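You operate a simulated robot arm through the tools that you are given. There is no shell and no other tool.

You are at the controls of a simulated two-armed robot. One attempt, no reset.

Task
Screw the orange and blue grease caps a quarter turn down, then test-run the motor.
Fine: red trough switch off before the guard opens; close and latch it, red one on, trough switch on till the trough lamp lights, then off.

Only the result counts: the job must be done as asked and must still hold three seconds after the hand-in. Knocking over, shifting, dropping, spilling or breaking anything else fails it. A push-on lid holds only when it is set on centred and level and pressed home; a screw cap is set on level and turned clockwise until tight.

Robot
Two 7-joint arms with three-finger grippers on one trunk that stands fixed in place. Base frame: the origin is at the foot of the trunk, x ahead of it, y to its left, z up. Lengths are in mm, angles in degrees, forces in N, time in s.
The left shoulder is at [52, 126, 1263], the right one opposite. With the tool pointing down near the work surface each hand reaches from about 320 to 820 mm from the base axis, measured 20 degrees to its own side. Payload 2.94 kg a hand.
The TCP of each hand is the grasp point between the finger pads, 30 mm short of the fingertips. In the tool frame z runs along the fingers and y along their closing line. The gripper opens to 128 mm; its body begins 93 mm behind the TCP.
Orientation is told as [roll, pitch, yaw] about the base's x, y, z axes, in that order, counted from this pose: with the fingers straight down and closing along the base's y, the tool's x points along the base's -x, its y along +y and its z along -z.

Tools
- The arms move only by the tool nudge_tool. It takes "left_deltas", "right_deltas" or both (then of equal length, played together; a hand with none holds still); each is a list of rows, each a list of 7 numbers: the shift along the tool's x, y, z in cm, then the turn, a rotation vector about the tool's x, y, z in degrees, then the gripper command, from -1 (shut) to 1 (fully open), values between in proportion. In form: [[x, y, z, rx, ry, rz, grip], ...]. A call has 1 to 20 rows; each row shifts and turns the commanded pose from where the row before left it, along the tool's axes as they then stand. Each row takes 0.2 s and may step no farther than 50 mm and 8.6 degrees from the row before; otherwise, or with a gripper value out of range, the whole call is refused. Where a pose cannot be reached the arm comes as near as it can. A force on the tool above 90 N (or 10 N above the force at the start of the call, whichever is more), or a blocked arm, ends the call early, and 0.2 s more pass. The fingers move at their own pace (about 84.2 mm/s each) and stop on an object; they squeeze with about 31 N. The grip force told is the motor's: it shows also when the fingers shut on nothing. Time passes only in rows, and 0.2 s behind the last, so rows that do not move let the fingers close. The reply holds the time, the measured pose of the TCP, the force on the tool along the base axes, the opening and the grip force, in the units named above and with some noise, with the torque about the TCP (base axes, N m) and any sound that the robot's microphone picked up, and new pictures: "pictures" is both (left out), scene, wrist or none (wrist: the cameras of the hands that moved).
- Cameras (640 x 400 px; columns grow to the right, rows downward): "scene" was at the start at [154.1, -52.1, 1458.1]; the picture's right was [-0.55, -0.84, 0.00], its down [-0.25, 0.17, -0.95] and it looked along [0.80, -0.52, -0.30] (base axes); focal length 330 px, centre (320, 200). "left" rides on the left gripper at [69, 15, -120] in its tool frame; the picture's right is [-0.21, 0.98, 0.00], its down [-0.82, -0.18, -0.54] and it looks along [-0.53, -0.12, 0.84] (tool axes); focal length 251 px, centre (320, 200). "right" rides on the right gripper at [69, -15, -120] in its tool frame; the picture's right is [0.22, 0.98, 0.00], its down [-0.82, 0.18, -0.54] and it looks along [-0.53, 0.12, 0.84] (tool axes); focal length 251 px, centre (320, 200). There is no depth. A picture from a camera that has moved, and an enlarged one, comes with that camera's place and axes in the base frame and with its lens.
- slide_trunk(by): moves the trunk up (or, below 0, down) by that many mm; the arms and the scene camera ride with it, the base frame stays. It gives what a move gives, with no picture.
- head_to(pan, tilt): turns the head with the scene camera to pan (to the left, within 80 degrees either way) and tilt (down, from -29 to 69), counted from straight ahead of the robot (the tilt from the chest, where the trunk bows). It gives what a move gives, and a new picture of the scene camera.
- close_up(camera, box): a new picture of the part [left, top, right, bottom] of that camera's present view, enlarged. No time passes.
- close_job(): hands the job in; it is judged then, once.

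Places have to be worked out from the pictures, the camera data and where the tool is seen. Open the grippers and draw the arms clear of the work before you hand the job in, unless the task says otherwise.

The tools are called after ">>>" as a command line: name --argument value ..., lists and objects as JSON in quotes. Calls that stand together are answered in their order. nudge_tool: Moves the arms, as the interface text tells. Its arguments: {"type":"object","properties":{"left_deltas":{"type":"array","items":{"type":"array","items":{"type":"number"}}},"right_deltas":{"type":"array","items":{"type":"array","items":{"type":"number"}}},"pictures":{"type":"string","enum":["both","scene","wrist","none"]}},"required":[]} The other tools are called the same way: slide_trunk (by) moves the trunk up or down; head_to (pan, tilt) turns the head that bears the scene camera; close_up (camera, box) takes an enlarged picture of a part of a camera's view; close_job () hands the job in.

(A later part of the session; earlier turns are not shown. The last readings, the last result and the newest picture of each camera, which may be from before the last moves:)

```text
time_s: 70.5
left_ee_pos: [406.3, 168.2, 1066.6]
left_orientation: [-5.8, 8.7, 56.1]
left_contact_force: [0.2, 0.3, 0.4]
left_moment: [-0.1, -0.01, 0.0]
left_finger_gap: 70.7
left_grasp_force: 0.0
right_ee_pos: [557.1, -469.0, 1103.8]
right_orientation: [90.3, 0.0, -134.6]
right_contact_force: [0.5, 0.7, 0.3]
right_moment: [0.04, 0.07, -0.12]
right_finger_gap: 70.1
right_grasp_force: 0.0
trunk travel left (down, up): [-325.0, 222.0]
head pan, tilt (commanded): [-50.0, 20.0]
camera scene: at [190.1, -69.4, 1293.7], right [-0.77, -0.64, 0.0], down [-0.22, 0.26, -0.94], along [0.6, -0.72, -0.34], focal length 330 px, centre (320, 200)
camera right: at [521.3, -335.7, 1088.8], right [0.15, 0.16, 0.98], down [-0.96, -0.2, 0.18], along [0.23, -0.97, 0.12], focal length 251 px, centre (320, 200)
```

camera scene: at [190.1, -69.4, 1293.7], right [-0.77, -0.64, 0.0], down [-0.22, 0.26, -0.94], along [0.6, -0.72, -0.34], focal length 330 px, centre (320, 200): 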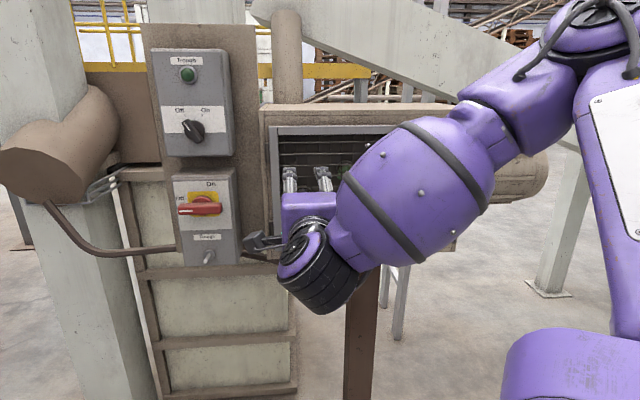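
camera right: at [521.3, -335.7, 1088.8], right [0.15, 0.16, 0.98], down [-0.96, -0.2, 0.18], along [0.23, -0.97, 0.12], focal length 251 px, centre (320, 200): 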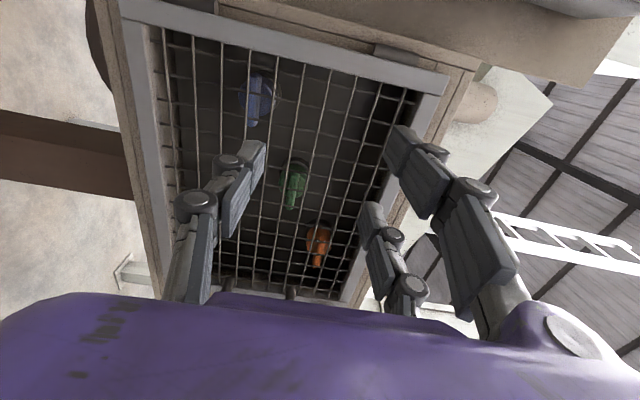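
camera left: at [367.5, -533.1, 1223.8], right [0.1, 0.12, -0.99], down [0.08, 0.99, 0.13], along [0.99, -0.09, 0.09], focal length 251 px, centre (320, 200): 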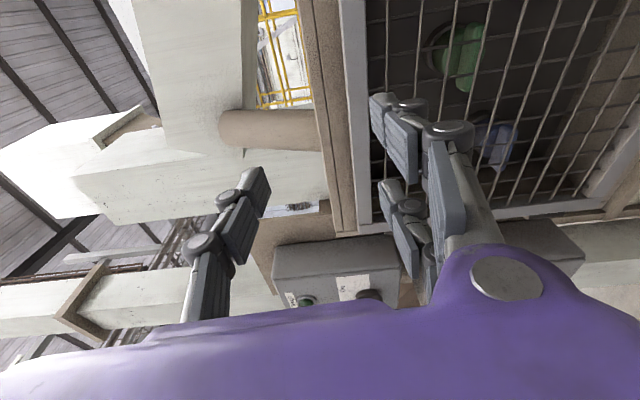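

Now the right hand is level on the other roll branch with no limits flagged. I move right toward the latch, rising to z≈1170.

>>> nudge_tool --right_deltas '[[-3.8, 0.8, 0, 0, 0, 0, 0.1], [-3.8, 0.8, 0, 0, 0, 0, 0.1], [-3.8, 0.8, 0, 0, 0, 0, 0.1], [-3.8, 0.8, 0, 0, 0, 0, 0.1]]' --pictures "scene"

```text
time_s: 71.5
left_ee_pos: [404.0, 165.3, 1067.6]
left_orientation: [-5.8, 8.5, 56.2]
left_contact_force: [-0.8, -0.4, 1.6]
left_moment: [0.07, -0.01, 0.03]
left_finger_gap: 70.6
left_grasp_force: 0.0
right_ee_pos: [484.8, -534.2, 1177.8]
right_orientation: [89.4, 0.2, -135.1]
right_contact_force: [0.1, -0.9, -0.6]
right_moment: [-0.01, 0.0, 0.07]
right_finger_gap: 70.5
right_grasp_force: 0.1
right hand out of reach, approached as far as the arm can: row 2, 3, 4
trunk travel left (down, up): [-325.0, 222.0]
head pan, tilt (commanded): [-50.0, 20.0]
camera scene: at [188.4, -73.7, 1293.7], right [-0.77, -0.64, 0.0], down [-0.22, 0.26, -0.94], along [0.6, -0.72, -0.34], focal length 330 px, centre (320, 200)
```

scene: 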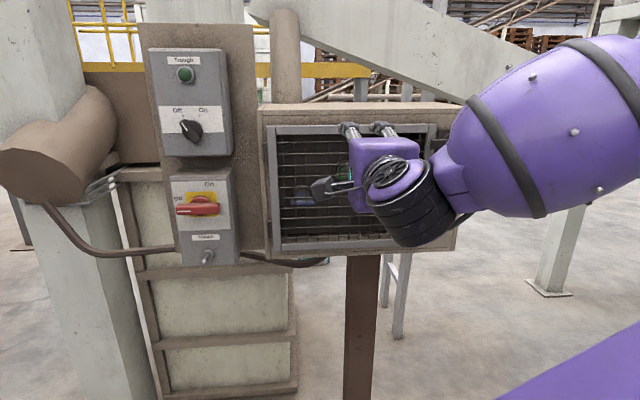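

Again limited because the wrist is too close to the shoulder. Raising the trunk moves the shoulders up and back, giving more room, so I raise it by 200 mm.

>>> slide_trunk --by 200

>>> head_to --pan -50 --tilt 25

```text
time_s: 73.7
left_ee_pos: [406.1, 166.0, 1267.3]
left_orientation: [-5.8, 8.7, 56.3]
left_contact_force: [0.2, 0.5, -1.2]
left_moment: [-0.01, -0.02, -0.02]
left_finger_gap: 70.3
left_grasp_force: 0.0
right_ee_pos: [487.4, -531.6, 1376.4]
right_orientation: [89.9, -0.1, -134.8]
right_contact_force: [0.5, 1.1, -0.1]
right_moment: [0.01, 0.03, -0.01]
right_finger_gap: 70.3
right_grasp_force: 0.1
trunk travel left (down, up): [-525.0, 22.0]
head pan, tilt (commanded): [-50.0, 20.0]
```

```text
time_s: 74.3
left_ee_pos: [406.0, 166.9, 1267.2]
left_orientation: [-5.8, 8.5, 56.2]
left_contact_force: [0.0, 0.1, -0.5]
left_moment: [0.04, -0.03, 0.02]
left_finger_gap: 70.3
left_grasp_force: 0.0
right_ee_pos: [484.9, -531.7, 1376.6]
right_orientation: [90.0, 0.0, -134.7]
right_contact_force: [-0.5, 0.4, -0.1]
right_moment: [-0.02, 0.01, -0.02]
right_finger_gap: 70.1
right_grasp_force: 0.0
trunk travel left (down, up): [-525.0, 22.0]
head pan, tilt (commanded): [-50.0, 25.0]
camera scene: at [90.0, -71.4, 1504.3], right [-0.77, -0.64, 0.0], down [-0.27, 0.32, -0.91], along [0.58, -0.69, -0.42], focal length 330 px, centre (320, 200)
```

scene: 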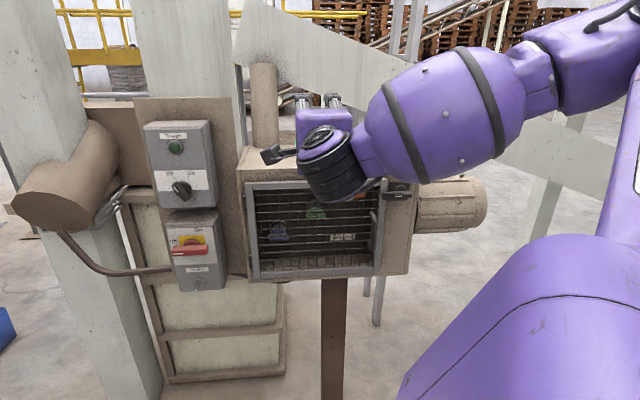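

Raising the trunk also moved the shoulders back about 100 mm, which helps. I lower the hand to latch height and move right.

>>> nudge_tool --right_deltas '[[0, -4.1, 0, 0, 0, 0, 0.1], [0, -4.1, 0, 0, 0, 0, 0.1], [0, -4.1, 0, 0, 0, 0, 0.1], [0, -4.1, 0, 0, 0, 0, 0.1], [0, -4.1, 0, 0, 0, 0, 0.1], [-3.5, 0, 0, 0, 0, 0, 0.1], [-3.5, 0, 0, 0, 0, 0, 0.1], [-3.5, 0, 0, 0, 0, 0, 0.1]]' --pictures "both"

```text
time_s: 76.2
left_ee_pos: [404.6, 166.4, 1267.6]
left_orientation: [-5.8, 8.5, 56.2]
left_contact_force: [-0.4, -0.2, 0.0]
left_moment: [-0.01, -0.05, -0.01]
left_finger_gap: 70.3
left_grasp_force: 0.0
right_ee_pos: [474.3, -520.7, 1307.8]
right_orientation: [90.0, 0.1, -136.1]
right_contact_force: [-0.3, 0.4, -0.2]
right_moment: [-0.02, 0.0, -0.01]
right_finger_gap: 70.5
right_grasp_force: 0.0
right hand out of reach, approached as far as the arm can: row 2, 3, 4, 5, 6, 7, 8
trunk travel left (down, up): [-525.0, 22.0]
head pan, tilt (commanded): [-50.0, 25.0]
camera scene: at [89.4, -71.5, 1504.3], right [-0.77, -0.64, 0.0], down [-0.27, 0.32, -0.91], along [0.58, -0.69, -0.42], focal length 330 px, centre (320, 200)
camera right: at [440.5, -385.9, 1293.5], right [0.15, 0.15, 0.98], down [-0.97, -0.18, 0.18], along [0.2, -0.97, 0.12], focal length 251 px, centre (320, 200)
```

scene: 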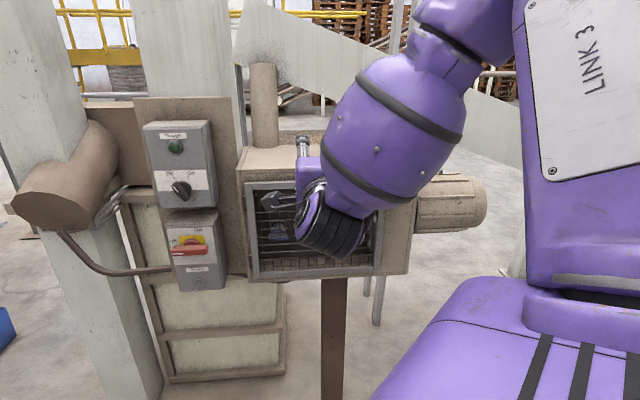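
right: 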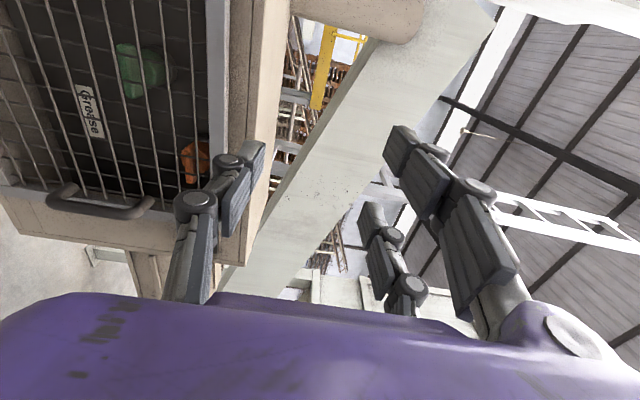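

Now the forearm points steeply down and the wrist bend limits it; the elbow is too high. A much lower trunk should line the forearm up better, so I tip the hand down again and draw it back before lowering.

>>> nudge_tool --right_deltas '[[0, 0, 0, 7.5, 0, 0, 0.1], [0, 0, 0, 7.5, 0, 0, 0.1], [0, 0, 0, 7.5, 0, 0, 0.1], [0, 0, 0, 7.5, 0, 0, 0.1], [0, 0, 0, 7.5, 0, 0, 0.1], [0, 0, 0, 7.5, 0, 0, 0.1], [0, 0, 0, 7.5, 0, 0, 0.1], [0, 0, 0, 7.5, 0, 0, 0.1], [0, 0, 0, 7.5, 0, 0, 0.1], [0, 0, 0, 7.5, 0, 0, 0.1], [0, 0, 0, 7.5, 0, 0, 0.1], [0, 0, 0, 7.5, 0, 0, 0.1], [2.0, -2.0, 3.5, 0, 0, 0, 0.1], [2.0, -2.0, 3.5, 0, 0, 0, 0.1], [2.0, -2.0, 3.5, 0, 0, 0, 0.1], [2.0, -2.0, 3.5, 0, 0, 0, 0.1], [2.0, -2.0, 3.5, 0, 0, 0, 0.1]]' --pictures "none"

```text
time_s: 79.8
left_ee_pos: [407.2, 165.8, 1267.6]
left_orientation: [-5.8, 8.6, 56.4]
left_contact_force: [0.2, 0.7, -0.5]
left_moment: [-0.03, 0.01, -0.01]
left_finger_gap: 70.5
left_grasp_force: 0.0
right_ee_pos: [472.7, -378.1, 1130.4]
right_orientation: [0.0, -0.1, -134.7]
right_contact_force: [0.6, -0.3, -0.5]
right_moment: [0.01, 0.0, 0.03]
right_finger_gap: 70.4
right_grasp_force: 0.1
trunk travel left (down, up): [-525.0, 22.0]
head pan, tilt (commanded): [-50.0, 25.0]
```

The right hand is pointing down at [473, -378, 1130]. I lower both hands for clearance before sending the trunk down.

>>> nudge_tool --left_deltas '[[-2.1, -0.17, 4.2, 0, 0, 0, 0.1], [-2.1, -0.17, 4.2, 0, 0, 0, 0.1], [-2.1, -0.17, 4.2, 0, 0, 0, 0.1], [-2.1, -0.17, 4.2, 0, 0, 0, 0.1], [-2.1, -0.17, 4.2, 0, 0, 0, 0.1], [-2.1, -0.17, 4.2, 0, 0, 0, 0.1]]' --right_deltas '[[0, 0, 3.0, 0, 0, 0, 0.1], [0, 0, 3.0, 0, 0, 0, 0.1], [0, 0, 3.0, 0, 0, 0, 0.1], [0, 0, 3.0, 0, 0, 0, 0.1], [0, 0, 3.0, 0, 0, 0, 0.1], [0, 0, 3.0, 0, 0, 0, 0.1]]' --pictures "none"

>>> slide_trunk --by -350

>>> head_to --pan -50 --tilt 5

```text
time_s: 81.2
left_ee_pos: [482.9, 218.2, 1000.2]
left_orientation: [-5.7, 8.6, 56.2]
left_contact_force: [0.0, -0.3, 0.5]
left_moment: [0.0, 0.0, 0.0]
left_finger_gap: 70.4
left_grasp_force: 0.1
right_ee_pos: [474.6, -376.7, 948.7]
right_orientation: [0.1, 0.0, -134.6]
right_contact_force: [-0.4, 0.4, 0.0]
right_moment: [-0.02, 0.01, -0.02]
right_finger_gap: 70.4
right_grasp_force: 0.1
trunk travel left (down, up): [-525.0, 22.0]
head pan, tilt (commanded): [-50.0, 25.0]
```

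```text
time_s: 84.6
left_ee_pos: [483.2, 221.4, 652.8]
left_orientation: [-6.0, 8.6, 56.2]
left_contact_force: [-0.2, -0.4, 0.0]
left_moment: [0.01, 0.0, 0.03]
left_finger_gap: 70.3
left_grasp_force: 0.1
right_ee_pos: [472.0, -378.5, 600.0]
right_orientation: [0.1, -0.1, -134.7]
right_contact_force: [-0.1, 0.4, -0.6]
right_moment: [0.0, -0.03, -0.01]
right_finger_gap: 70.2
right_grasp_force: 0.0
trunk travel left (down, up): [-175.0, 372.0]
head pan, tilt (commanded): [-50.0, 25.0]
```

```text
time_s: 85.4
left_ee_pos: [484.2, 219.5, 652.3]
left_orientation: [-5.9, 8.6, 56.2]
left_contact_force: [1.0, -0.1, -0.5]
left_moment: [0.0, 0.01, -0.02]
left_finger_gap: 70.2
left_grasp_force: 0.1
right_ee_pos: [473.7, -378.4, 601.0]
right_orientation: [0.0, -0.1, -134.7]
right_contact_force: [-0.5, -0.2, -0.7]
right_moment: [0.0, -0.01, 0.0]
right_finger_gap: 70.3
right_grasp_force: 0.0
trunk travel left (down, up): [-175.0, 372.0]
head pan, tilt (commanded): [-50.0, 5.0]
camera scene: at [235.1, -71.2, 1160.3], right [-0.77, -0.64, 0.0], down [-0.06, 0.07, -1.0], along [0.64, -0.76, -0.09], focal length 330 px, centre (320, 200)
```

scene: 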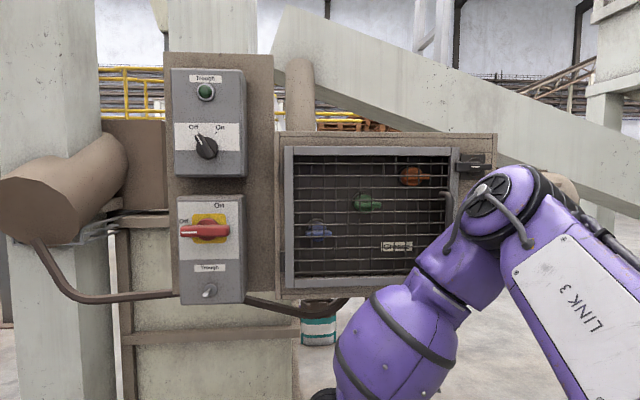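

The trunk is low now and the shoulder sits at about z 963. I tip the right hand level at its low position, then I'll raise it in front of the guard.

>>> nudge_tool --right_deltas '[[0, 0, 0, -7.5, 0, 0, 0.1], [0, 0, 0, -7.5, 0, 0, 0.1], [0, 0, 0, -7.5, 0, 0, 0.1], [0, 0, 0, -7.5, 0, 0, 0.1], [0, 0, 0, -7.5, 0, 0, 0.1], [0, 0, 0, -7.5, 0, 0, 0.1], [0, 0, 0, -7.5, 0, 0, 0.1], [0, 0, 0, -7.5, 0, 0, 0.1], [0, 0, 0, -7.5, 0, 0, 0.1], [0, 0, 0, -7.5, 0, 0, 0.1], [0, 0, 0, -7.5, 0, 0, 0.1], [0, 0, 0, -7.5, 0, 0, 0.1]]' --pictures "scene"

```text
time_s: 88.0
left_ee_pos: [483.2, 219.8, 652.5]
left_orientation: [-5.8, 8.5, 56.2]
left_contact_force: [-0.3, 0.0, -0.1]
left_moment: [-0.02, -0.02, -0.01]
left_finger_gap: 70.4
left_grasp_force: 0.0
right_ee_pos: [544.5, -433.2, 728.9]
right_orientation: [88.5, -0.2, -137.0]
right_contact_force: [-0.4, 0.0, 0.4]
right_moment: [-0.02, -0.01, 0.06]
right_finger_gap: 70.3
right_grasp_force: 0.0
right hand out of reach, approached as far as the arm can: row 9, 10, 11, 12
trunk travel left (down, up): [-175.0, 372.0]
head pan, tilt (commanded): [-50.0, 5.0]
camera scene: at [234.8, -70.9, 1160.4], right [-0.77, -0.64, 0.0], down [-0.06, 0.07, -1.0], along [0.64, -0.76, -0.09], focal length 330 px, centre (320, 200)
```

scene: 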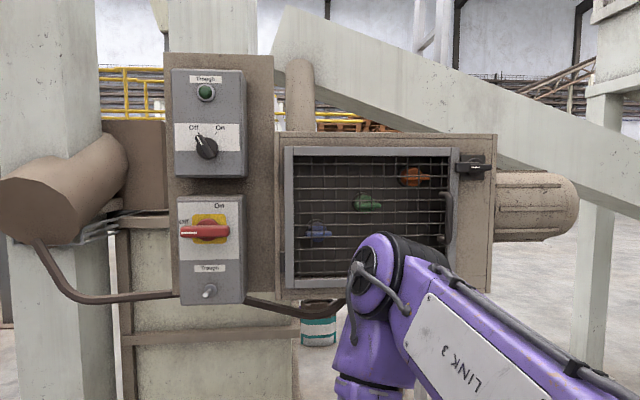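

The elbow is now forward and the arm is cramped again. With the trunk at its lowest the hand works well above the shoulder and the distances open up, so I lower it the rest of the way.

>>> slide_trunk --by -170

>>> nudge_tool --right_deltas '[[0, 4, 0, 0, 0, 0, 0.1], [0, 4, 0, 0, 0, 0, 0.1], [0, 4, 0, 0, 0, 0, 0.1], [0, 4, 0, 0, 0, 0, 0.1], [0, 4, 0, 0, 0, 0, 0.1]]' --pictures "scene"

```text
time_s: 89.9
left_ee_pos: [483.9, 220.2, 482.4]
left_orientation: [-5.8, 8.7, 56.2]
left_contact_force: [-0.3, 0.0, 0.1]
left_moment: [0.01, -0.01, 0.0]
left_finger_gap: 70.5
left_grasp_force: 0.0
right_ee_pos: [561.1, -431.9, 514.7]
right_orientation: [83.9, -4.9, -136.8]
right_contact_force: [-0.9, 0.4, -0.6]
right_moment: [-0.04, 0.0, 0.02]
right_finger_gap: 70.1
right_grasp_force: 0.0
trunk travel left (down, up): [-5.0, 542.0]
head pan, tilt (commanded): [-50.0, 5.0]
```

```text
time_s: 91.1
left_ee_pos: [483.0, 220.2, 482.2]
left_orientation: [-5.8, 8.6, 56.1]
left_contact_force: [0.1, -0.1, -0.2]
left_moment: [0.01, -0.01, 0.0]
left_finger_gap: 70.3
left_grasp_force: 0.1
right_ee_pos: [595.2, -436.3, 699.3]
right_orientation: [83.9, -4.9, -136.8]
right_contact_force: [-0.5, 0.7, -0.2]
right_moment: [0.0, -0.01, 0.01]
right_finger_gap: 70.5
right_grasp_force: 0.1
right hand out of reach, approached as far as the arm can: row 5
trunk travel left (down, up): [-5.0, 542.0]
head pan, tilt (commanded): [-50.0, 5.0]
camera scene: at [290.8, -70.8, 986.3], right [-0.77, -0.64, 0.0], down [-0.06, 0.07, -1.0], along [0.64, -0.76, -0.09], focal length 330 px, centre (320, 200)
```

scene: 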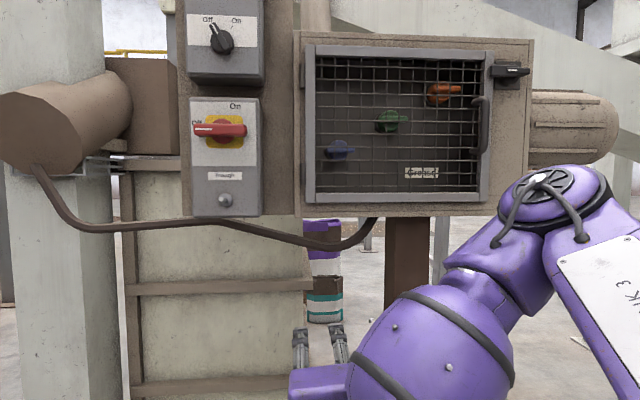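

The hand is too close to the shoulder at this height, so I go forward under the housing's height to d≈-45 and then raise along the hinge side of the guard.

>>> nudge_tool --right_deltas '[[0, 0, 2.5, 0, 0, 0, 0.1], [0, 0, 2.5, 0, 0, 0, 0.1], [0, 0, 2.0, -3, 0, 2.5, 0.1], [0, 1.0, 0, -3, 0, 2.4, 0.1], [0, 3, 0, 0, 0, 0, 0.1], [0, 3, 0, 0, 0, 0, 0.1], [0, 3, 0, 0, 0, 0, 0.1]]' --pictures "both"

```text
time_s: 92.7
left_ee_pos: [483.6, 219.0, 482.0]
left_orientation: [-5.7, 8.6, 56.2]
left_contact_force: [-0.4, -0.5, -0.4]
left_moment: [0.02, 0.02, 0.0]
left_finger_gap: 70.3
left_grasp_force: 0.1
right_ee_pos: [639.7, -488.8, 794.0]
right_orientation: [89.9, 0.2, -137.1]
right_contact_force: [-0.2, 0.6, 0.3]
right_moment: [-0.01, -0.02, 0.05]
right_finger_gap: 70.2
right_grasp_force: 0.2
trunk travel left (down, up): [-5.0, 542.0]
head pan, tilt (commanded): [-50.0, 5.0]
camera scene: at [290.5, -71.0, 986.4], right [-0.77, -0.64, 0.0], down [-0.06, 0.07, -1.0], along [0.64, -0.76, -0.09], focal length 330 px, centre (320, 200)
camera right: at [609.3, -352.5, 780.2], right [0.16, 0.14, 0.98], down [-0.97, -0.16, 0.18], along [0.19, -0.98, 0.11], focal length 251 px, centre (320, 200)
```

scene: 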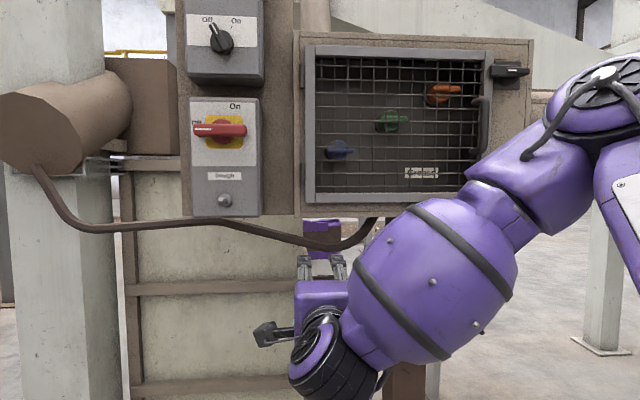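
right: 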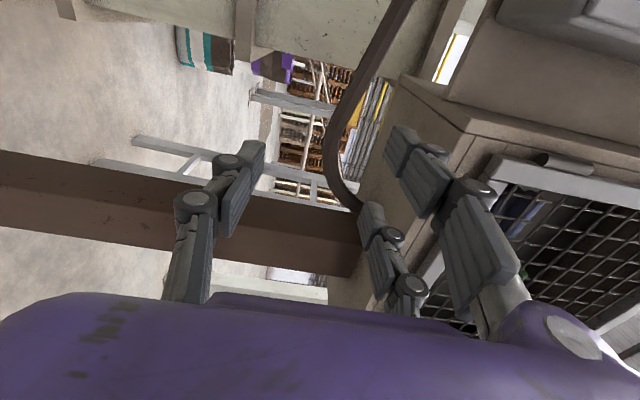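

Tracking well at s≈21, d≈-53. I raise it past the lower edge of the housing, easing back slightly.

>>> nudge_tool --right_deltas '[[0, 3.5, -0.5, 0, 0, 0, 0.1], [0, 3.5, -0.4, 0, 0, 0, 0.1], [0, 3.5, 0, 0, 0, 0, 0.1], [0, 3.5, 0, 0, 0, 0, 0.1], [0, 3.5, 0, 0, 0, 0, 0.1], [0, 3.5, 0, 0, 0, 0, 0.1]]' --pictures "scene"

```text
time_s: 94.1
left_ee_pos: [483.3, 221.0, 483.3]
left_orientation: [-5.8, 8.6, 56.2]
left_contact_force: [-0.4, -0.5, 0.0]
left_moment: [-0.01, 0.01, 0.01]
left_finger_gap: 70.6
left_grasp_force: 0.0
right_ee_pos: [633.4, -482.3, 1005.4]
right_orientation: [89.9, 0.1, -137.1]
right_contact_force: [-0.3, -0.2, -0.1]
right_moment: [-0.02, 0.0, -0.01]
right_finger_gap: 70.5
right_grasp_force: 0.0
trunk travel left (down, up): [-5.0, 542.0]
head pan, tilt (commanded): [-50.0, 5.0]
camera scene: at [290.4, -71.1, 986.4], right [-0.77, -0.64, 0.0], down [-0.06, 0.07, -1.0], along [0.64, -0.76, -0.09], focal length 330 px, centre (320, 200)
```

scene: 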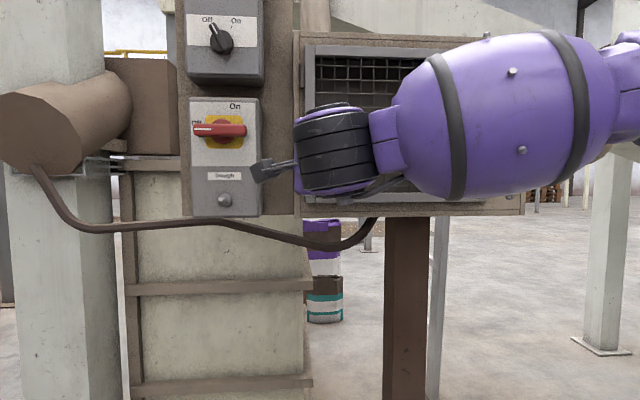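

Good tracking at z 1005. I continue up to z 1170.

>>> nudge_tool --right_deltas '[[0, 4.1, 0, 0, 0, 0, 0.1], [0, 4.1, 0, 0, 0, 0, 0.1], [0, 4.1, 0, 0, 0, 0, 0.1], [0, 4.1, 0, 0, 0, 0, 0.1], [-3.5, 0, -0.8, 0, 0, 0, 0.1], [-3.5, 0, -0.8, 0, 0, 0, 0.1], [-3.5, 0, -0.8, 0, 0, 0, 0.1]]' --pictures "scene"

```text
time_s: 95.7
left_ee_pos: [484.3, 220.1, 482.4]
left_orientation: [-5.8, 8.6, 56.2]
left_contact_force: [0.6, 0.2, -0.8]
left_moment: [-0.01, 0.02, 0.01]
left_finger_gap: 70.4
left_grasp_force: 0.1
right_ee_pos: [539.7, -535.8, 1168.6]
right_orientation: [89.9, 0.1, -137.0]
right_contact_force: [1.1, 0.2, 0.0]
right_moment: [0.0, -0.02, 0.0]
right_finger_gap: 70.5
right_grasp_force: 0.1
trunk travel left (down, up): [-5.0, 542.0]
head pan, tilt (commanded): [-50.0, 5.0]
camera scene: at [290.4, -71.1, 986.4], right [-0.77, -0.64, 0.0], down [-0.06, 0.07, -1.0], along [0.64, -0.76, -0.09], focal length 330 px, centre (320, 200)
```

scene: 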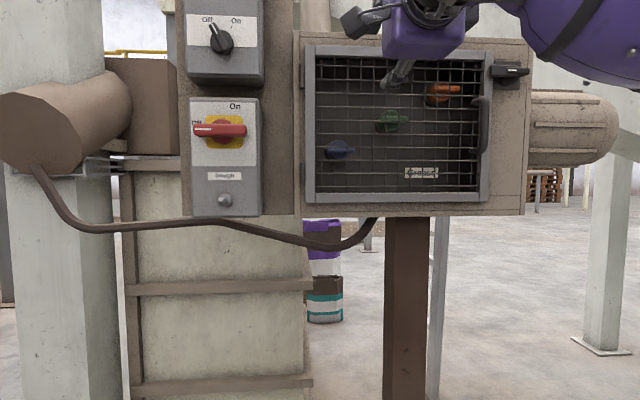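

The low-trunk posture tracks perfectly. I correct 2° of yaw and continue right to the latch (s≈374), stopping short of the handle's depth.

>>> nudge_tool --right_deltas '[[0, 0, -0.5, 0, 2, 0, 0.1], [-3.5, 0, 0, 0, 0, 0, 0.1], [-3.5, 0, 0, 0, 0, 0, 0.1], [-3.5, 0, 0, 0, 0, 0, 0.1], [-3.5, 0, 0, 0, 0, 0, 0.1], [-3.5, 0, 0, 0, 0, 0, 0.1], [-3.5, 0, 0, 0, 0, 0, 0.1], [-3.5, 0, 0, 0, 0, 0, 0.1]]' --pictures "both"

```text
time_s: 97.5
left_ee_pos: [483.7, 218.3, 482.4]
left_orientation: [-5.9, 8.6, 56.2]
left_contact_force: [-0.9, 0.1, 0.3]
left_moment: [0.01, 0.01, -0.01]
left_finger_gap: 70.7
left_grasp_force: 0.1
right_ee_pos: [363.0, -705.2, 1165.9]
right_orientation: [89.9, -0.1, -135.1]
right_contact_force: [0.2, 0.7, 0.0]
right_moment: [0.01, 0.0, 0.01]
right_finger_gap: 70.6
right_grasp_force: 0.0
trunk travel left (down, up): [-5.0, 542.0]
head pan, tilt (commanded): [-50.0, 5.0]
camera scene: at [290.5, -71.2, 986.4], right [-0.77, -0.64, 0.0], down [-0.06, 0.07, -1.0], along [0.64, -0.76, -0.09], focal length 330 px, centre (320, 200)
camera right: at [328.6, -571.5, 1151.2], right [0.15, 0.15, 0.98], down [-0.96, -0.2, 0.18], along [0.22, -0.97, 0.11], focal length 251 px, centre (320, 200)
```

scene: 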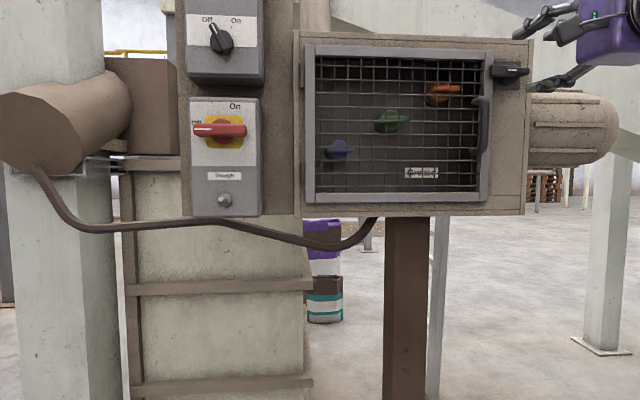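
right: 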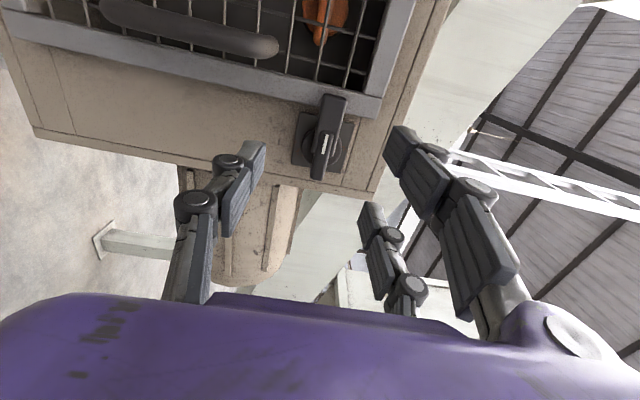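

The right hand is now right in front of the latch with no limits hit. I zoom in on the latch from the wrist.

>>> close_up --camera "right" --box '[240, 70, 420, 210]'

>>> close_up --camera "scene" --box '[420, 30, 540, 120]'

```text
2.86 times, centred on (330, 140) of right
camera zoom: at [328.6, -571.5, 1151.2], right [0.15, 0.15, 0.98], down [-0.96, -0.2, 0.18], along [0.22, -0.97, 0.11], focal length 718 px, centre (291, 371)
```

zoom: 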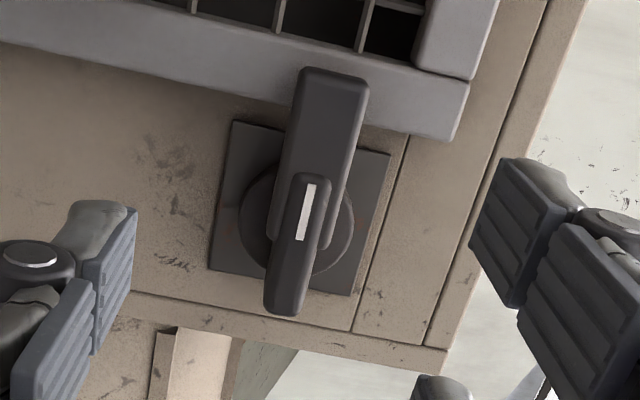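

```text
4.44 times, centred on (480, 75) of scene
camera zoom: at [290.5, -71.2, 986.4], right [-0.77, -0.64, 0.0], down [-0.06, 0.07, -1.0], along [0.64, -0.76, -0.09], focal length 1465 px, centre (-391, 756)
```

zoom: 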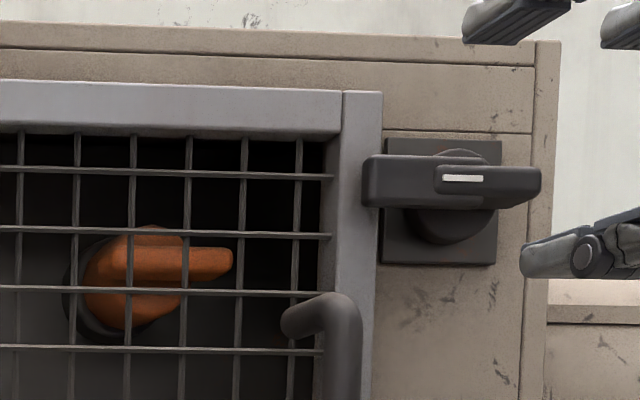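

Lever spans s 333–404 at z≈1171 with its pivot near s≈378. I align the TCP there, advance so the fingertips straddle the lever, and close gently.

>>> nudge_tool --right_deltas '[[-0.8, 0.5, 1.0, 0, 0, 0, 0.0], [0, 0, 2.2, 0, 0, 0, 0.0], [0, 0, 2.2, 0, 0, 0, 0.0]]' --pictures "wrist"

>>> close_up --camera "right" --box '[220, 90, 420, 230]'

```text
time_s: 98.3
left_ee_pos: [483.3, 220.3, 482.4]
left_orientation: [-5.7, 8.5, 56.2]
left_contact_force: [-0.1, -0.5, 0.5]
left_moment: [0.02, -0.02, -0.01]
left_finger_gap: 70.4
left_grasp_force: 0.0
right_ee_pos: [397.4, -747.5, 1170.7]
right_orientation: [89.8, 0.1, -134.9]
right_contact_force: [-0.4, -0.3, 0.1]
right_moment: [0.0, -0.02, 0.01]
right_finger_gap: 63.6
right_grasp_force: 0.1
trunk travel left (down, up): [-5.0, 542.0]
head pan, tilt (commanded): [-50.0, 5.0]
camera right: at [362.9, -614.4, 1157.1], right [0.15, 0.15, 0.98], down [-0.96, -0.2, 0.18], along [0.22, -0.97, 0.11], focal length 251 px, centre (320, 200)
```

right: 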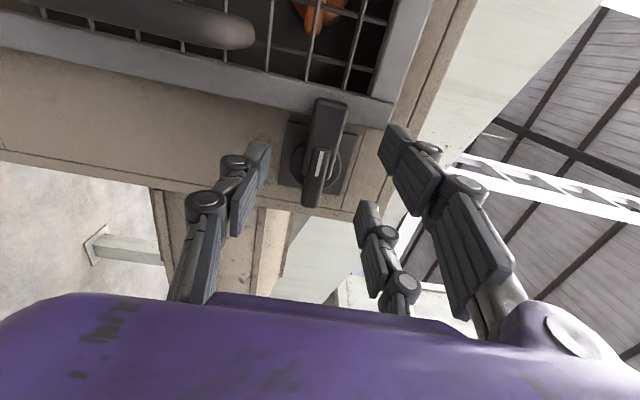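

```text
2.86 times, centred on (320, 160) of right
camera zoom: at [362.9, -614.4, 1157.1], right [0.15, 0.15, 0.98], down [-0.96, -0.2, 0.18], along [0.22, -0.97, 0.11], focal length 718 px, centre (320, 314)
```

zoom: 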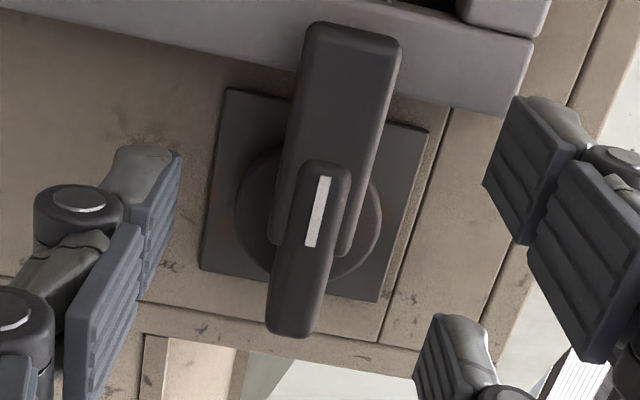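

Triangulation puts the lever front at d≈-16 and its pivot at s≈380, z≈1171. I move 4 mm right, 6 mm in, and close on the lever.

>>> nudge_tool --right_deltas '[[-0.4, 0, 0.6, 0, 0, 0, 0.0], [0, 0, 0, 0, 0, 0, -1], [0, 0, 0, 0, 0, 0, -1], [0, 0, 0, 0, 0, 0, -1]]' --pictures "wrist"

>>> close_up --camera "right" --box '[220, 90, 420, 230]'

```text
time_s: 99.3
left_ee_pos: [483.5, 219.4, 482.2]
left_orientation: [-5.9, 8.6, 56.2]
left_contact_force: [-0.3, 0.2, -0.2]
left_moment: [0.03, 0.01, 0.02]
left_finger_gap: 70.1
left_grasp_force: 0.1
right_ee_pos: [399.7, -755.4, 1170.2]
right_orientation: [89.7, 0.2, -135.2]
right_contact_force: [-4.7, 6.7, -12.9]
right_moment: [0.33, 0.22, -0.16]
right_finger_gap: 13.1
right_grasp_force: 39.4
trunk travel left (down, up): [-5.0, 542.0]
head pan, tilt (commanded): [-50.0, 5.0]
camera right: at [364.5, -621.5, 1156.4], right [0.15, 0.15, 0.98], down [-0.96, -0.2, 0.18], along [0.22, -0.97, 0.11], focal length 251 px, centre (320, 200)
```

right: 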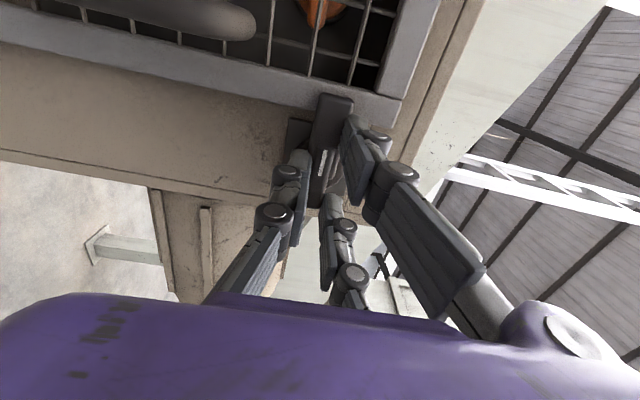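

```text
2.86 times, centred on (320, 160) of right
camera zoom: at [364.5, -621.5, 1156.4], right [0.15, 0.15, 0.98], down [-0.96, -0.2, 0.18], along [0.22, -0.97, 0.11], focal length 718 px, centre (320, 314)
```

zoom: 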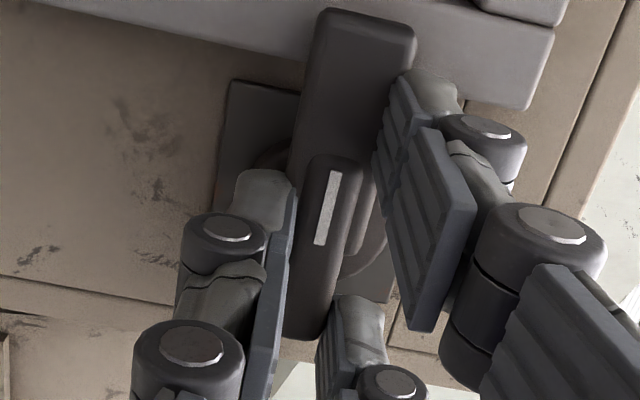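

It has grip (13 mm gap on the hub). I try a small counter-clockwise turn and watch torque and picture.

>>> nudge_tool --right_deltas '[[0, 0, 0, 0, 0, -5, -1], [0, 0, 0, 0, 0, -5, -1]]' --pictures "wrist"

>>> close_up --camera "right" --box '[220, 90, 420, 230]'

```text
time_s: 99.9
left_ee_pos: [482.8, 219.4, 483.1]
left_orientation: [-5.9, 8.7, 56.1]
left_contact_force: [-0.3, 0.7, -0.1]
left_moment: [0.0, 0.02, -0.03]
left_finger_gap: 70.5
left_grasp_force: 0.1
right_ee_pos: [400.1, -754.8, 1171.2]
right_orientation: [89.6, -10.0, -134.8]
right_contact_force: [-6.9, 20.9, -25.1]
right_moment: [1.49, -0.59, 0.19]
right_finger_gap: 17.1
right_grasp_force: 42.8
trunk travel left (down, up): [-5.0, 542.0]
head pan, tilt (commanded): [-50.0, 5.0]
camera right: at [361.9, -623.3, 1145.1], right [0.27, 0.27, 0.92], down [-0.93, -0.17, 0.32], along [0.24, -0.95, 0.2], focal length 251 px, centre (320, 200)
```

right: 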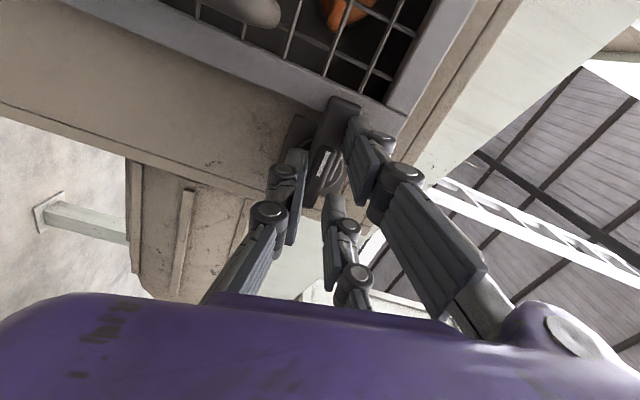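

```text
2.86 times, centred on (320, 160) of right
camera zoom: at [361.9, -623.3, 1145.1], right [0.27, 0.27, 0.92], down [-0.93, -0.17, 0.32], along [0.24, -0.95, 0.2], focal length 718 px, centre (320, 314)
```

zoom: 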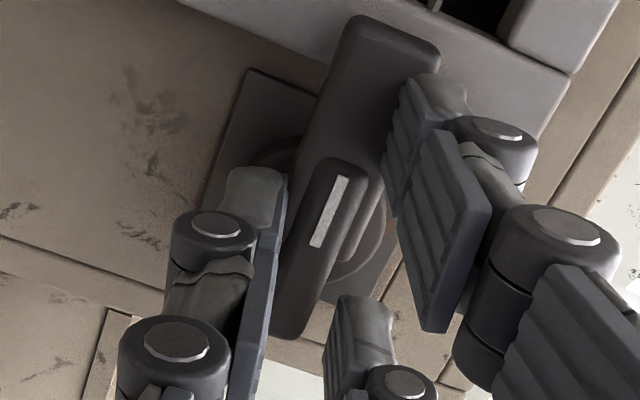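

The lever did not follow counter-clockwise (gap widened, torque rose), so that direction is blocked. I turn back and try clockwise.

>>> nudge_tool --right_deltas '[[0, 0, 0, 0, 0, 5, -1], [0, 0, 0, 0, 0, 5, -1], [0, 0, 0, 0, 0, 5, -1], [0, 0, 0, 0, 0, 5, -1]]' --pictures "wrist"

>>> close_up --camera "right" --box '[220, 90, 420, 230]'

```text
time_s: 100.9
left_ee_pos: [483.8, 219.5, 481.7]
left_orientation: [-5.8, 8.7, 56.3]
left_contact_force: [-0.2, 0.6, -0.8]
left_moment: [-0.01, 0.02, -0.01]
left_finger_gap: 70.4
left_grasp_force: 0.1
right_ee_pos: [400.4, -754.1, 1169.6]
right_orientation: [89.9, 10.1, -135.2]
right_contact_force: [-0.9, 10.8, -18.0]
right_moment: [0.41, 0.31, 0.15]
right_finger_gap: 12.6
right_grasp_force: 39.1
trunk travel left (down, up): [-5.0, 542.0]
head pan, tilt (commanded): [-50.0, 5.0]
camera right: at [365.7, -620.8, 1169.0], right [0.03, 0.03, 1.0], down [-0.98, -0.21, 0.04], along [0.21, -0.98, 0.02], focal length 251 px, centre (320, 200)
```

right: 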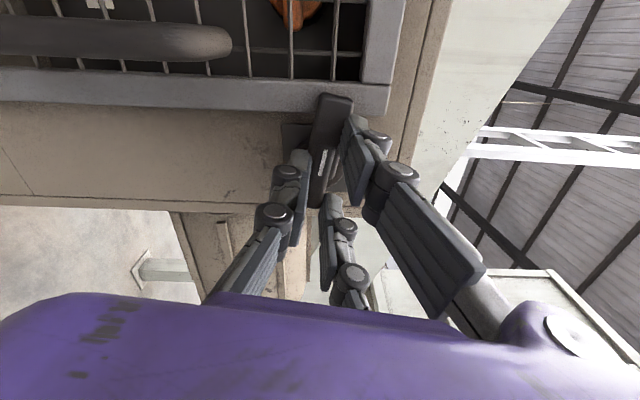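

```text
2.86 times, centred on (320, 160) of right
camera zoom: at [365.7, -620.8, 1169.0], right [0.03, 0.03, 1.0], down [-0.98, -0.21, 0.04], along [0.21, -0.98, 0.02], focal length 718 px, centre (320, 314)
```

zoom: 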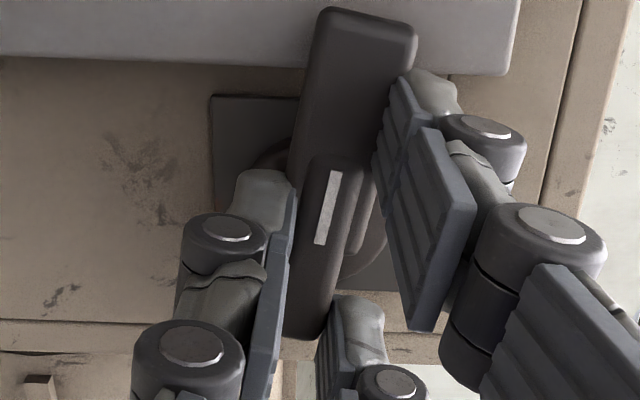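

Clockwise the lever follows the hand. I continue clockwise in steps.

>>> nudge_tool --right_deltas '[[0, -0.1, 0, 0, 0, 7.3, -1], [0, 0, 0, 0, 0, 7.3, -1], [0, 0, 0, 0, 0, 7.3, -1], [0, 0, 0, 0, 0, 7.3, -1]]' --pictures "wrist"

```text
time_s: 101.9
left_ee_pos: [484.5, 219.9, 482.6]
left_orientation: [-5.8, 8.6, 56.3]
left_contact_force: [0.3, -0.1, 0.1]
left_moment: [0.0, 0.01, 0.0]
left_finger_gap: 70.6
left_grasp_force: 0.2
right_ee_pos: [398.6, -755.7, 1174.1]
right_orientation: [90.3, 39.4, -134.9]
right_contact_force: [13.4, -17.9, 23.7]
right_moment: [-0.2, -0.06, -0.59]
right_finger_gap: 12.8
right_grasp_force: 39.9
trunk travel left (down, up): [-5.0, 542.0]
head pan, tilt (commanded): [-50.0, 5.0]
camera right: at [359.5, -626.8, 1204.9], right [-0.33, -0.32, 0.89], down [-0.91, -0.15, -0.39], along [0.25, -0.94, -0.24], focal length 251 px, centre (320, 200)
```

right: 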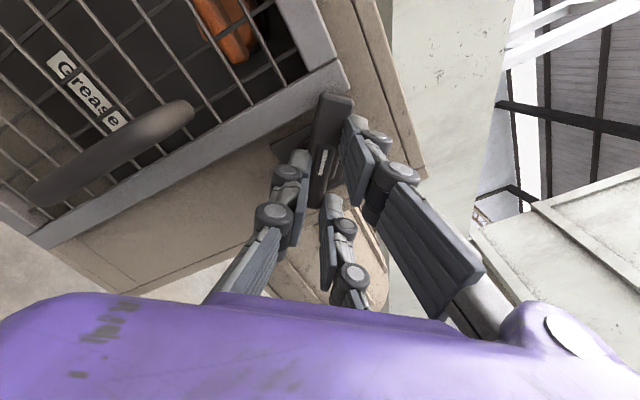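

Turned about 40°, with side force showing the pivot is a few mm to the right of my axis. I follow the force (shift along tool y while turning) and continue.

>>> nudge_tool --right_deltas '[[0, 0.35, 0.1, 0, 0, 5, -1], [0, 0.12, 0, 0, 0, 7, -1], [0, 0.12, 0, 0, 0, 7, -1], [0, 0.12, 0, 0, 0, 7, -1]]' --pictures "wrist"

```text
time_s: 102.9
left_ee_pos: [484.0, 219.7, 480.6]
left_orientation: [-5.8, 8.7, 56.2]
left_contact_force: [0.7, -0.1, -0.2]
left_moment: [-0.01, -0.01, 0.01]
left_finger_gap: 70.5
left_grasp_force: 0.0
right_ee_pos: [398.6, -757.9, 1174.3]
right_orientation: [89.0, 65.4, -135.9]
right_contact_force: [-4.6, 26.4, -25.5]
right_moment: [-0.03, -0.16, 0.75]
right_finger_gap: 12.9
right_grasp_force: 39.2
trunk travel left (down, up): [-5.0, 542.0]
head pan, tilt (commanded): [-50.0, 5.0]
camera right: at [344.0, -642.9, 1232.1], right [-0.56, -0.57, 0.6], down [-0.74, 0.03, -0.67], along [0.36, -0.82, -0.44], focal length 251 px, centre (320, 200)
```

right: 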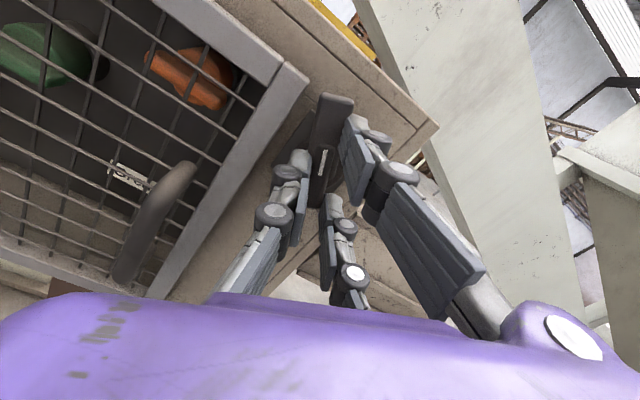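

About 66° turned; the reaction now pushes back the other way, so I back off that shift and finish the last 24°.

>>> nudge_tool --right_deltas '[[-0.1, -0.25, -0.1, 0, 0, 6, -1], [0, 0, 0, 0, 0, 6, -1], [0, 0, 0, 0, 0, 6, -1], [0, 0, 0, 0, 0, 6, -1]]' --pictures "both"

```text
time_s: 103.9
left_ee_pos: [484.3, 219.7, 482.2]
left_orientation: [-5.8, 8.6, 56.3]
left_contact_force: [0.5, 0.9, -0.7]
left_moment: [-0.03, 0.01, -0.03]
left_finger_gap: 70.5
left_grasp_force: 0.0
right_ee_pos: [397.3, -760.1, 1174.4]
right_orientation: [93.1, 89.3, -131.9]
right_contact_force: [9.1, -7.7, 9.1]
right_moment: [0.55, 0.56, 0.01]
right_finger_gap: 12.9
right_grasp_force: 39.5
trunk travel left (down, up): [-5.0, 542.0]
head pan, tilt (commanded): [-50.0, 5.0]
camera scene: at [291.3, -71.4, 986.1], right [-0.77, -0.64, 0.0], down [-0.06, 0.07, -1.0], along [0.64, -0.76, -0.09], focal length 330 px, centre (320, 200)
camera right: at [323.9, -662.4, 1243.8], right [-0.69, -0.69, 0.22], down [-0.52, 0.25, -0.82], along [0.51, -0.68, -0.53], focal length 251 px, centre (320, 200)
```

scene: 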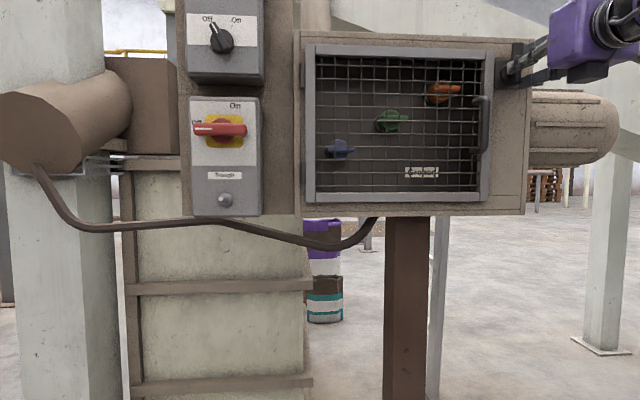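
right: 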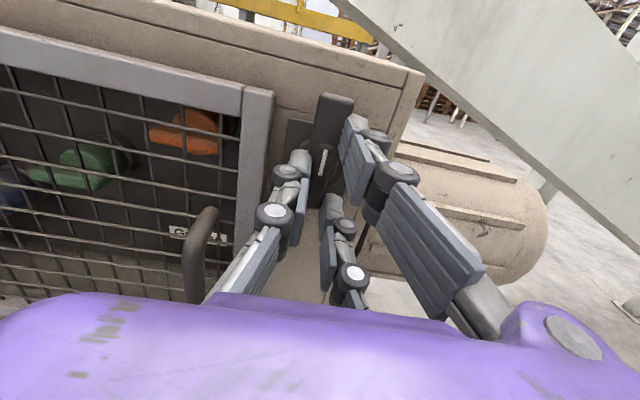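

The lever is vertical and clear of the guard frame. I open the fingers and back off.

>>> nudge_tool --right_deltas '[[0, 0, 0, 0, 0, 0, -0.3], [0, 0, -0.5, 0, 0, 0, -0.2], [0, 0, -2.5, 0, 0, 0, -0.1], [0, 0, -3, 0, 0, 0, 0.1], [0, 0, 0, 0, 0, 0, 0.1]]' --pictures "both"

>>> close_up --camera "right" --box '[160, 60, 440, 240]'

```text
time_s: 105.1
left_ee_pos: [484.1, 219.8, 483.4]
left_orientation: [-5.7, 8.7, 56.1]
left_contact_force: [-0.3, 0.7, 0.2]
left_moment: [0.01, -0.03, 0.0]
left_finger_gap: 70.3
left_grasp_force: 0.1
right_ee_pos: [354.6, -713.8, 1173.6]
right_orientation: [84.1, 89.2, -141.0]
right_contact_force: [1.0, 0.6, -0.5]
right_moment: [0.02, 0.0, 0.05]
right_finger_gap: 70.4
right_grasp_force: 0.0
trunk travel left (down, up): [-5.0, 542.0]
head pan, tilt (commanded): [-50.0, 5.0]
camera scene: at [290.5, -71.1, 986.4], right [-0.77, -0.64, 0.0], down [-0.06, 0.07, -1.0], along [0.64, -0.76, -0.09], focal length 330 px, centre (320, 200)
camera right: at [281.9, -618.5, 1242.8], right [-0.69, -0.69, 0.23], down [-0.52, 0.25, -0.82], along [0.51, -0.68, -0.53], focal length 251 px, centre (320, 200)
```

scene: 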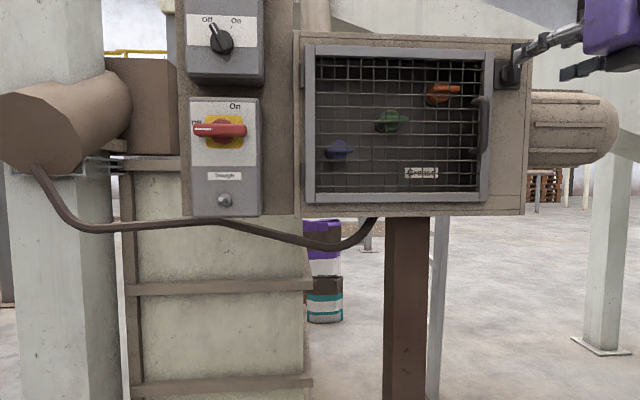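
right: 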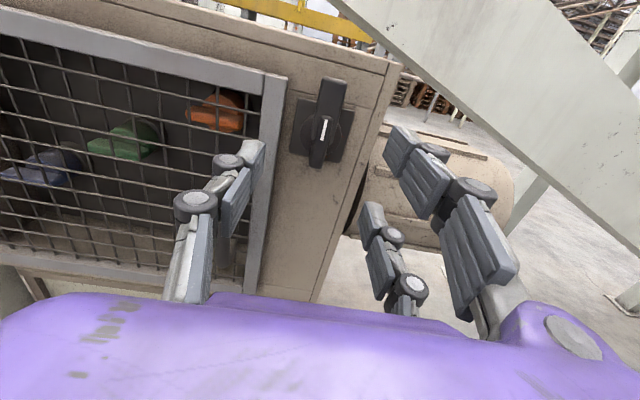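

```text
2.22 times, centred on (300, 150) of right
camera zoom: at [281.9, -618.5, 1242.8], right [-0.69, -0.69, 0.23], down [-0.52, 0.25, -0.82], along [0.51, -0.68, -0.53], focal length 559 px, centre (364, 311)
```

zoom: 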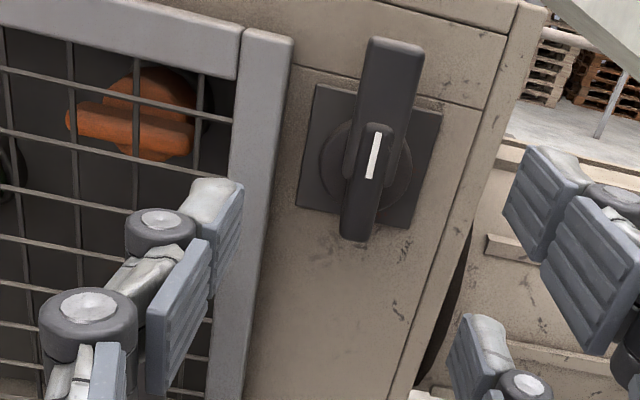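

The latch is open. I move to in front of the guard handle (s≈315, z≈1077) and check it from the wrist camera.

>>> nudge_tool --right_deltas '[[-3.2, -2.2, 0, 0, 0, 0, 0.1], [-3.2, -2.2, 0, 0, 0, 0, 0.1], [-3.2, -2.2, 0, 0, 0, 0, 0.1]]' --pictures "wrist"

>>> close_up --camera "right" --box '[220, 60, 440, 220]'

```text
time_s: 105.9
left_ee_pos: [483.6, 219.9, 481.4]
left_orientation: [-5.8, 8.6, 56.2]
left_contact_force: [-0.1, -0.9, 0.1]
left_moment: [-0.03, -0.02, -0.02]
left_finger_gap: 70.2
left_grasp_force: 0.1
right_ee_pos: [401.3, -668.3, 1083.4]
right_orientation: [79.8, 89.3, -145.3]
right_contact_force: [-0.1, 1.0, -0.1]
right_moment: [0.02, 0.01, 0.02]
right_finger_gap: 70.2
right_grasp_force: 0.2
right hand out of reach, approached as far as the arm can: row 3
trunk travel left (down, up): [-5.0, 542.0]
head pan, tilt (commanded): [-50.0, 5.0]
camera right: at [329.3, -571.9, 1153.7], right [-0.69, -0.69, 0.23], down [-0.52, 0.25, -0.82], along [0.51, -0.68, -0.53], focal length 251 px, centre (320, 200)
```

right: 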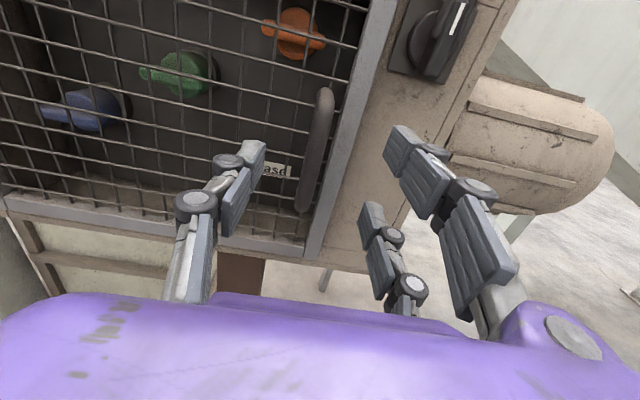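

```text
2.50 times, centred on (330, 140) of right
camera zoom: at [329.3, -571.9, 1153.7], right [-0.69, -0.69, 0.23], down [-0.52, 0.25, -0.82], along [0.51, -0.68, -0.53], focal length 629 px, centre (295, 350)
```

zoom: 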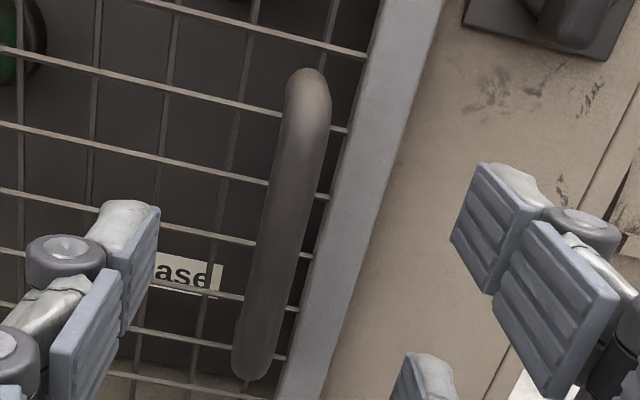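

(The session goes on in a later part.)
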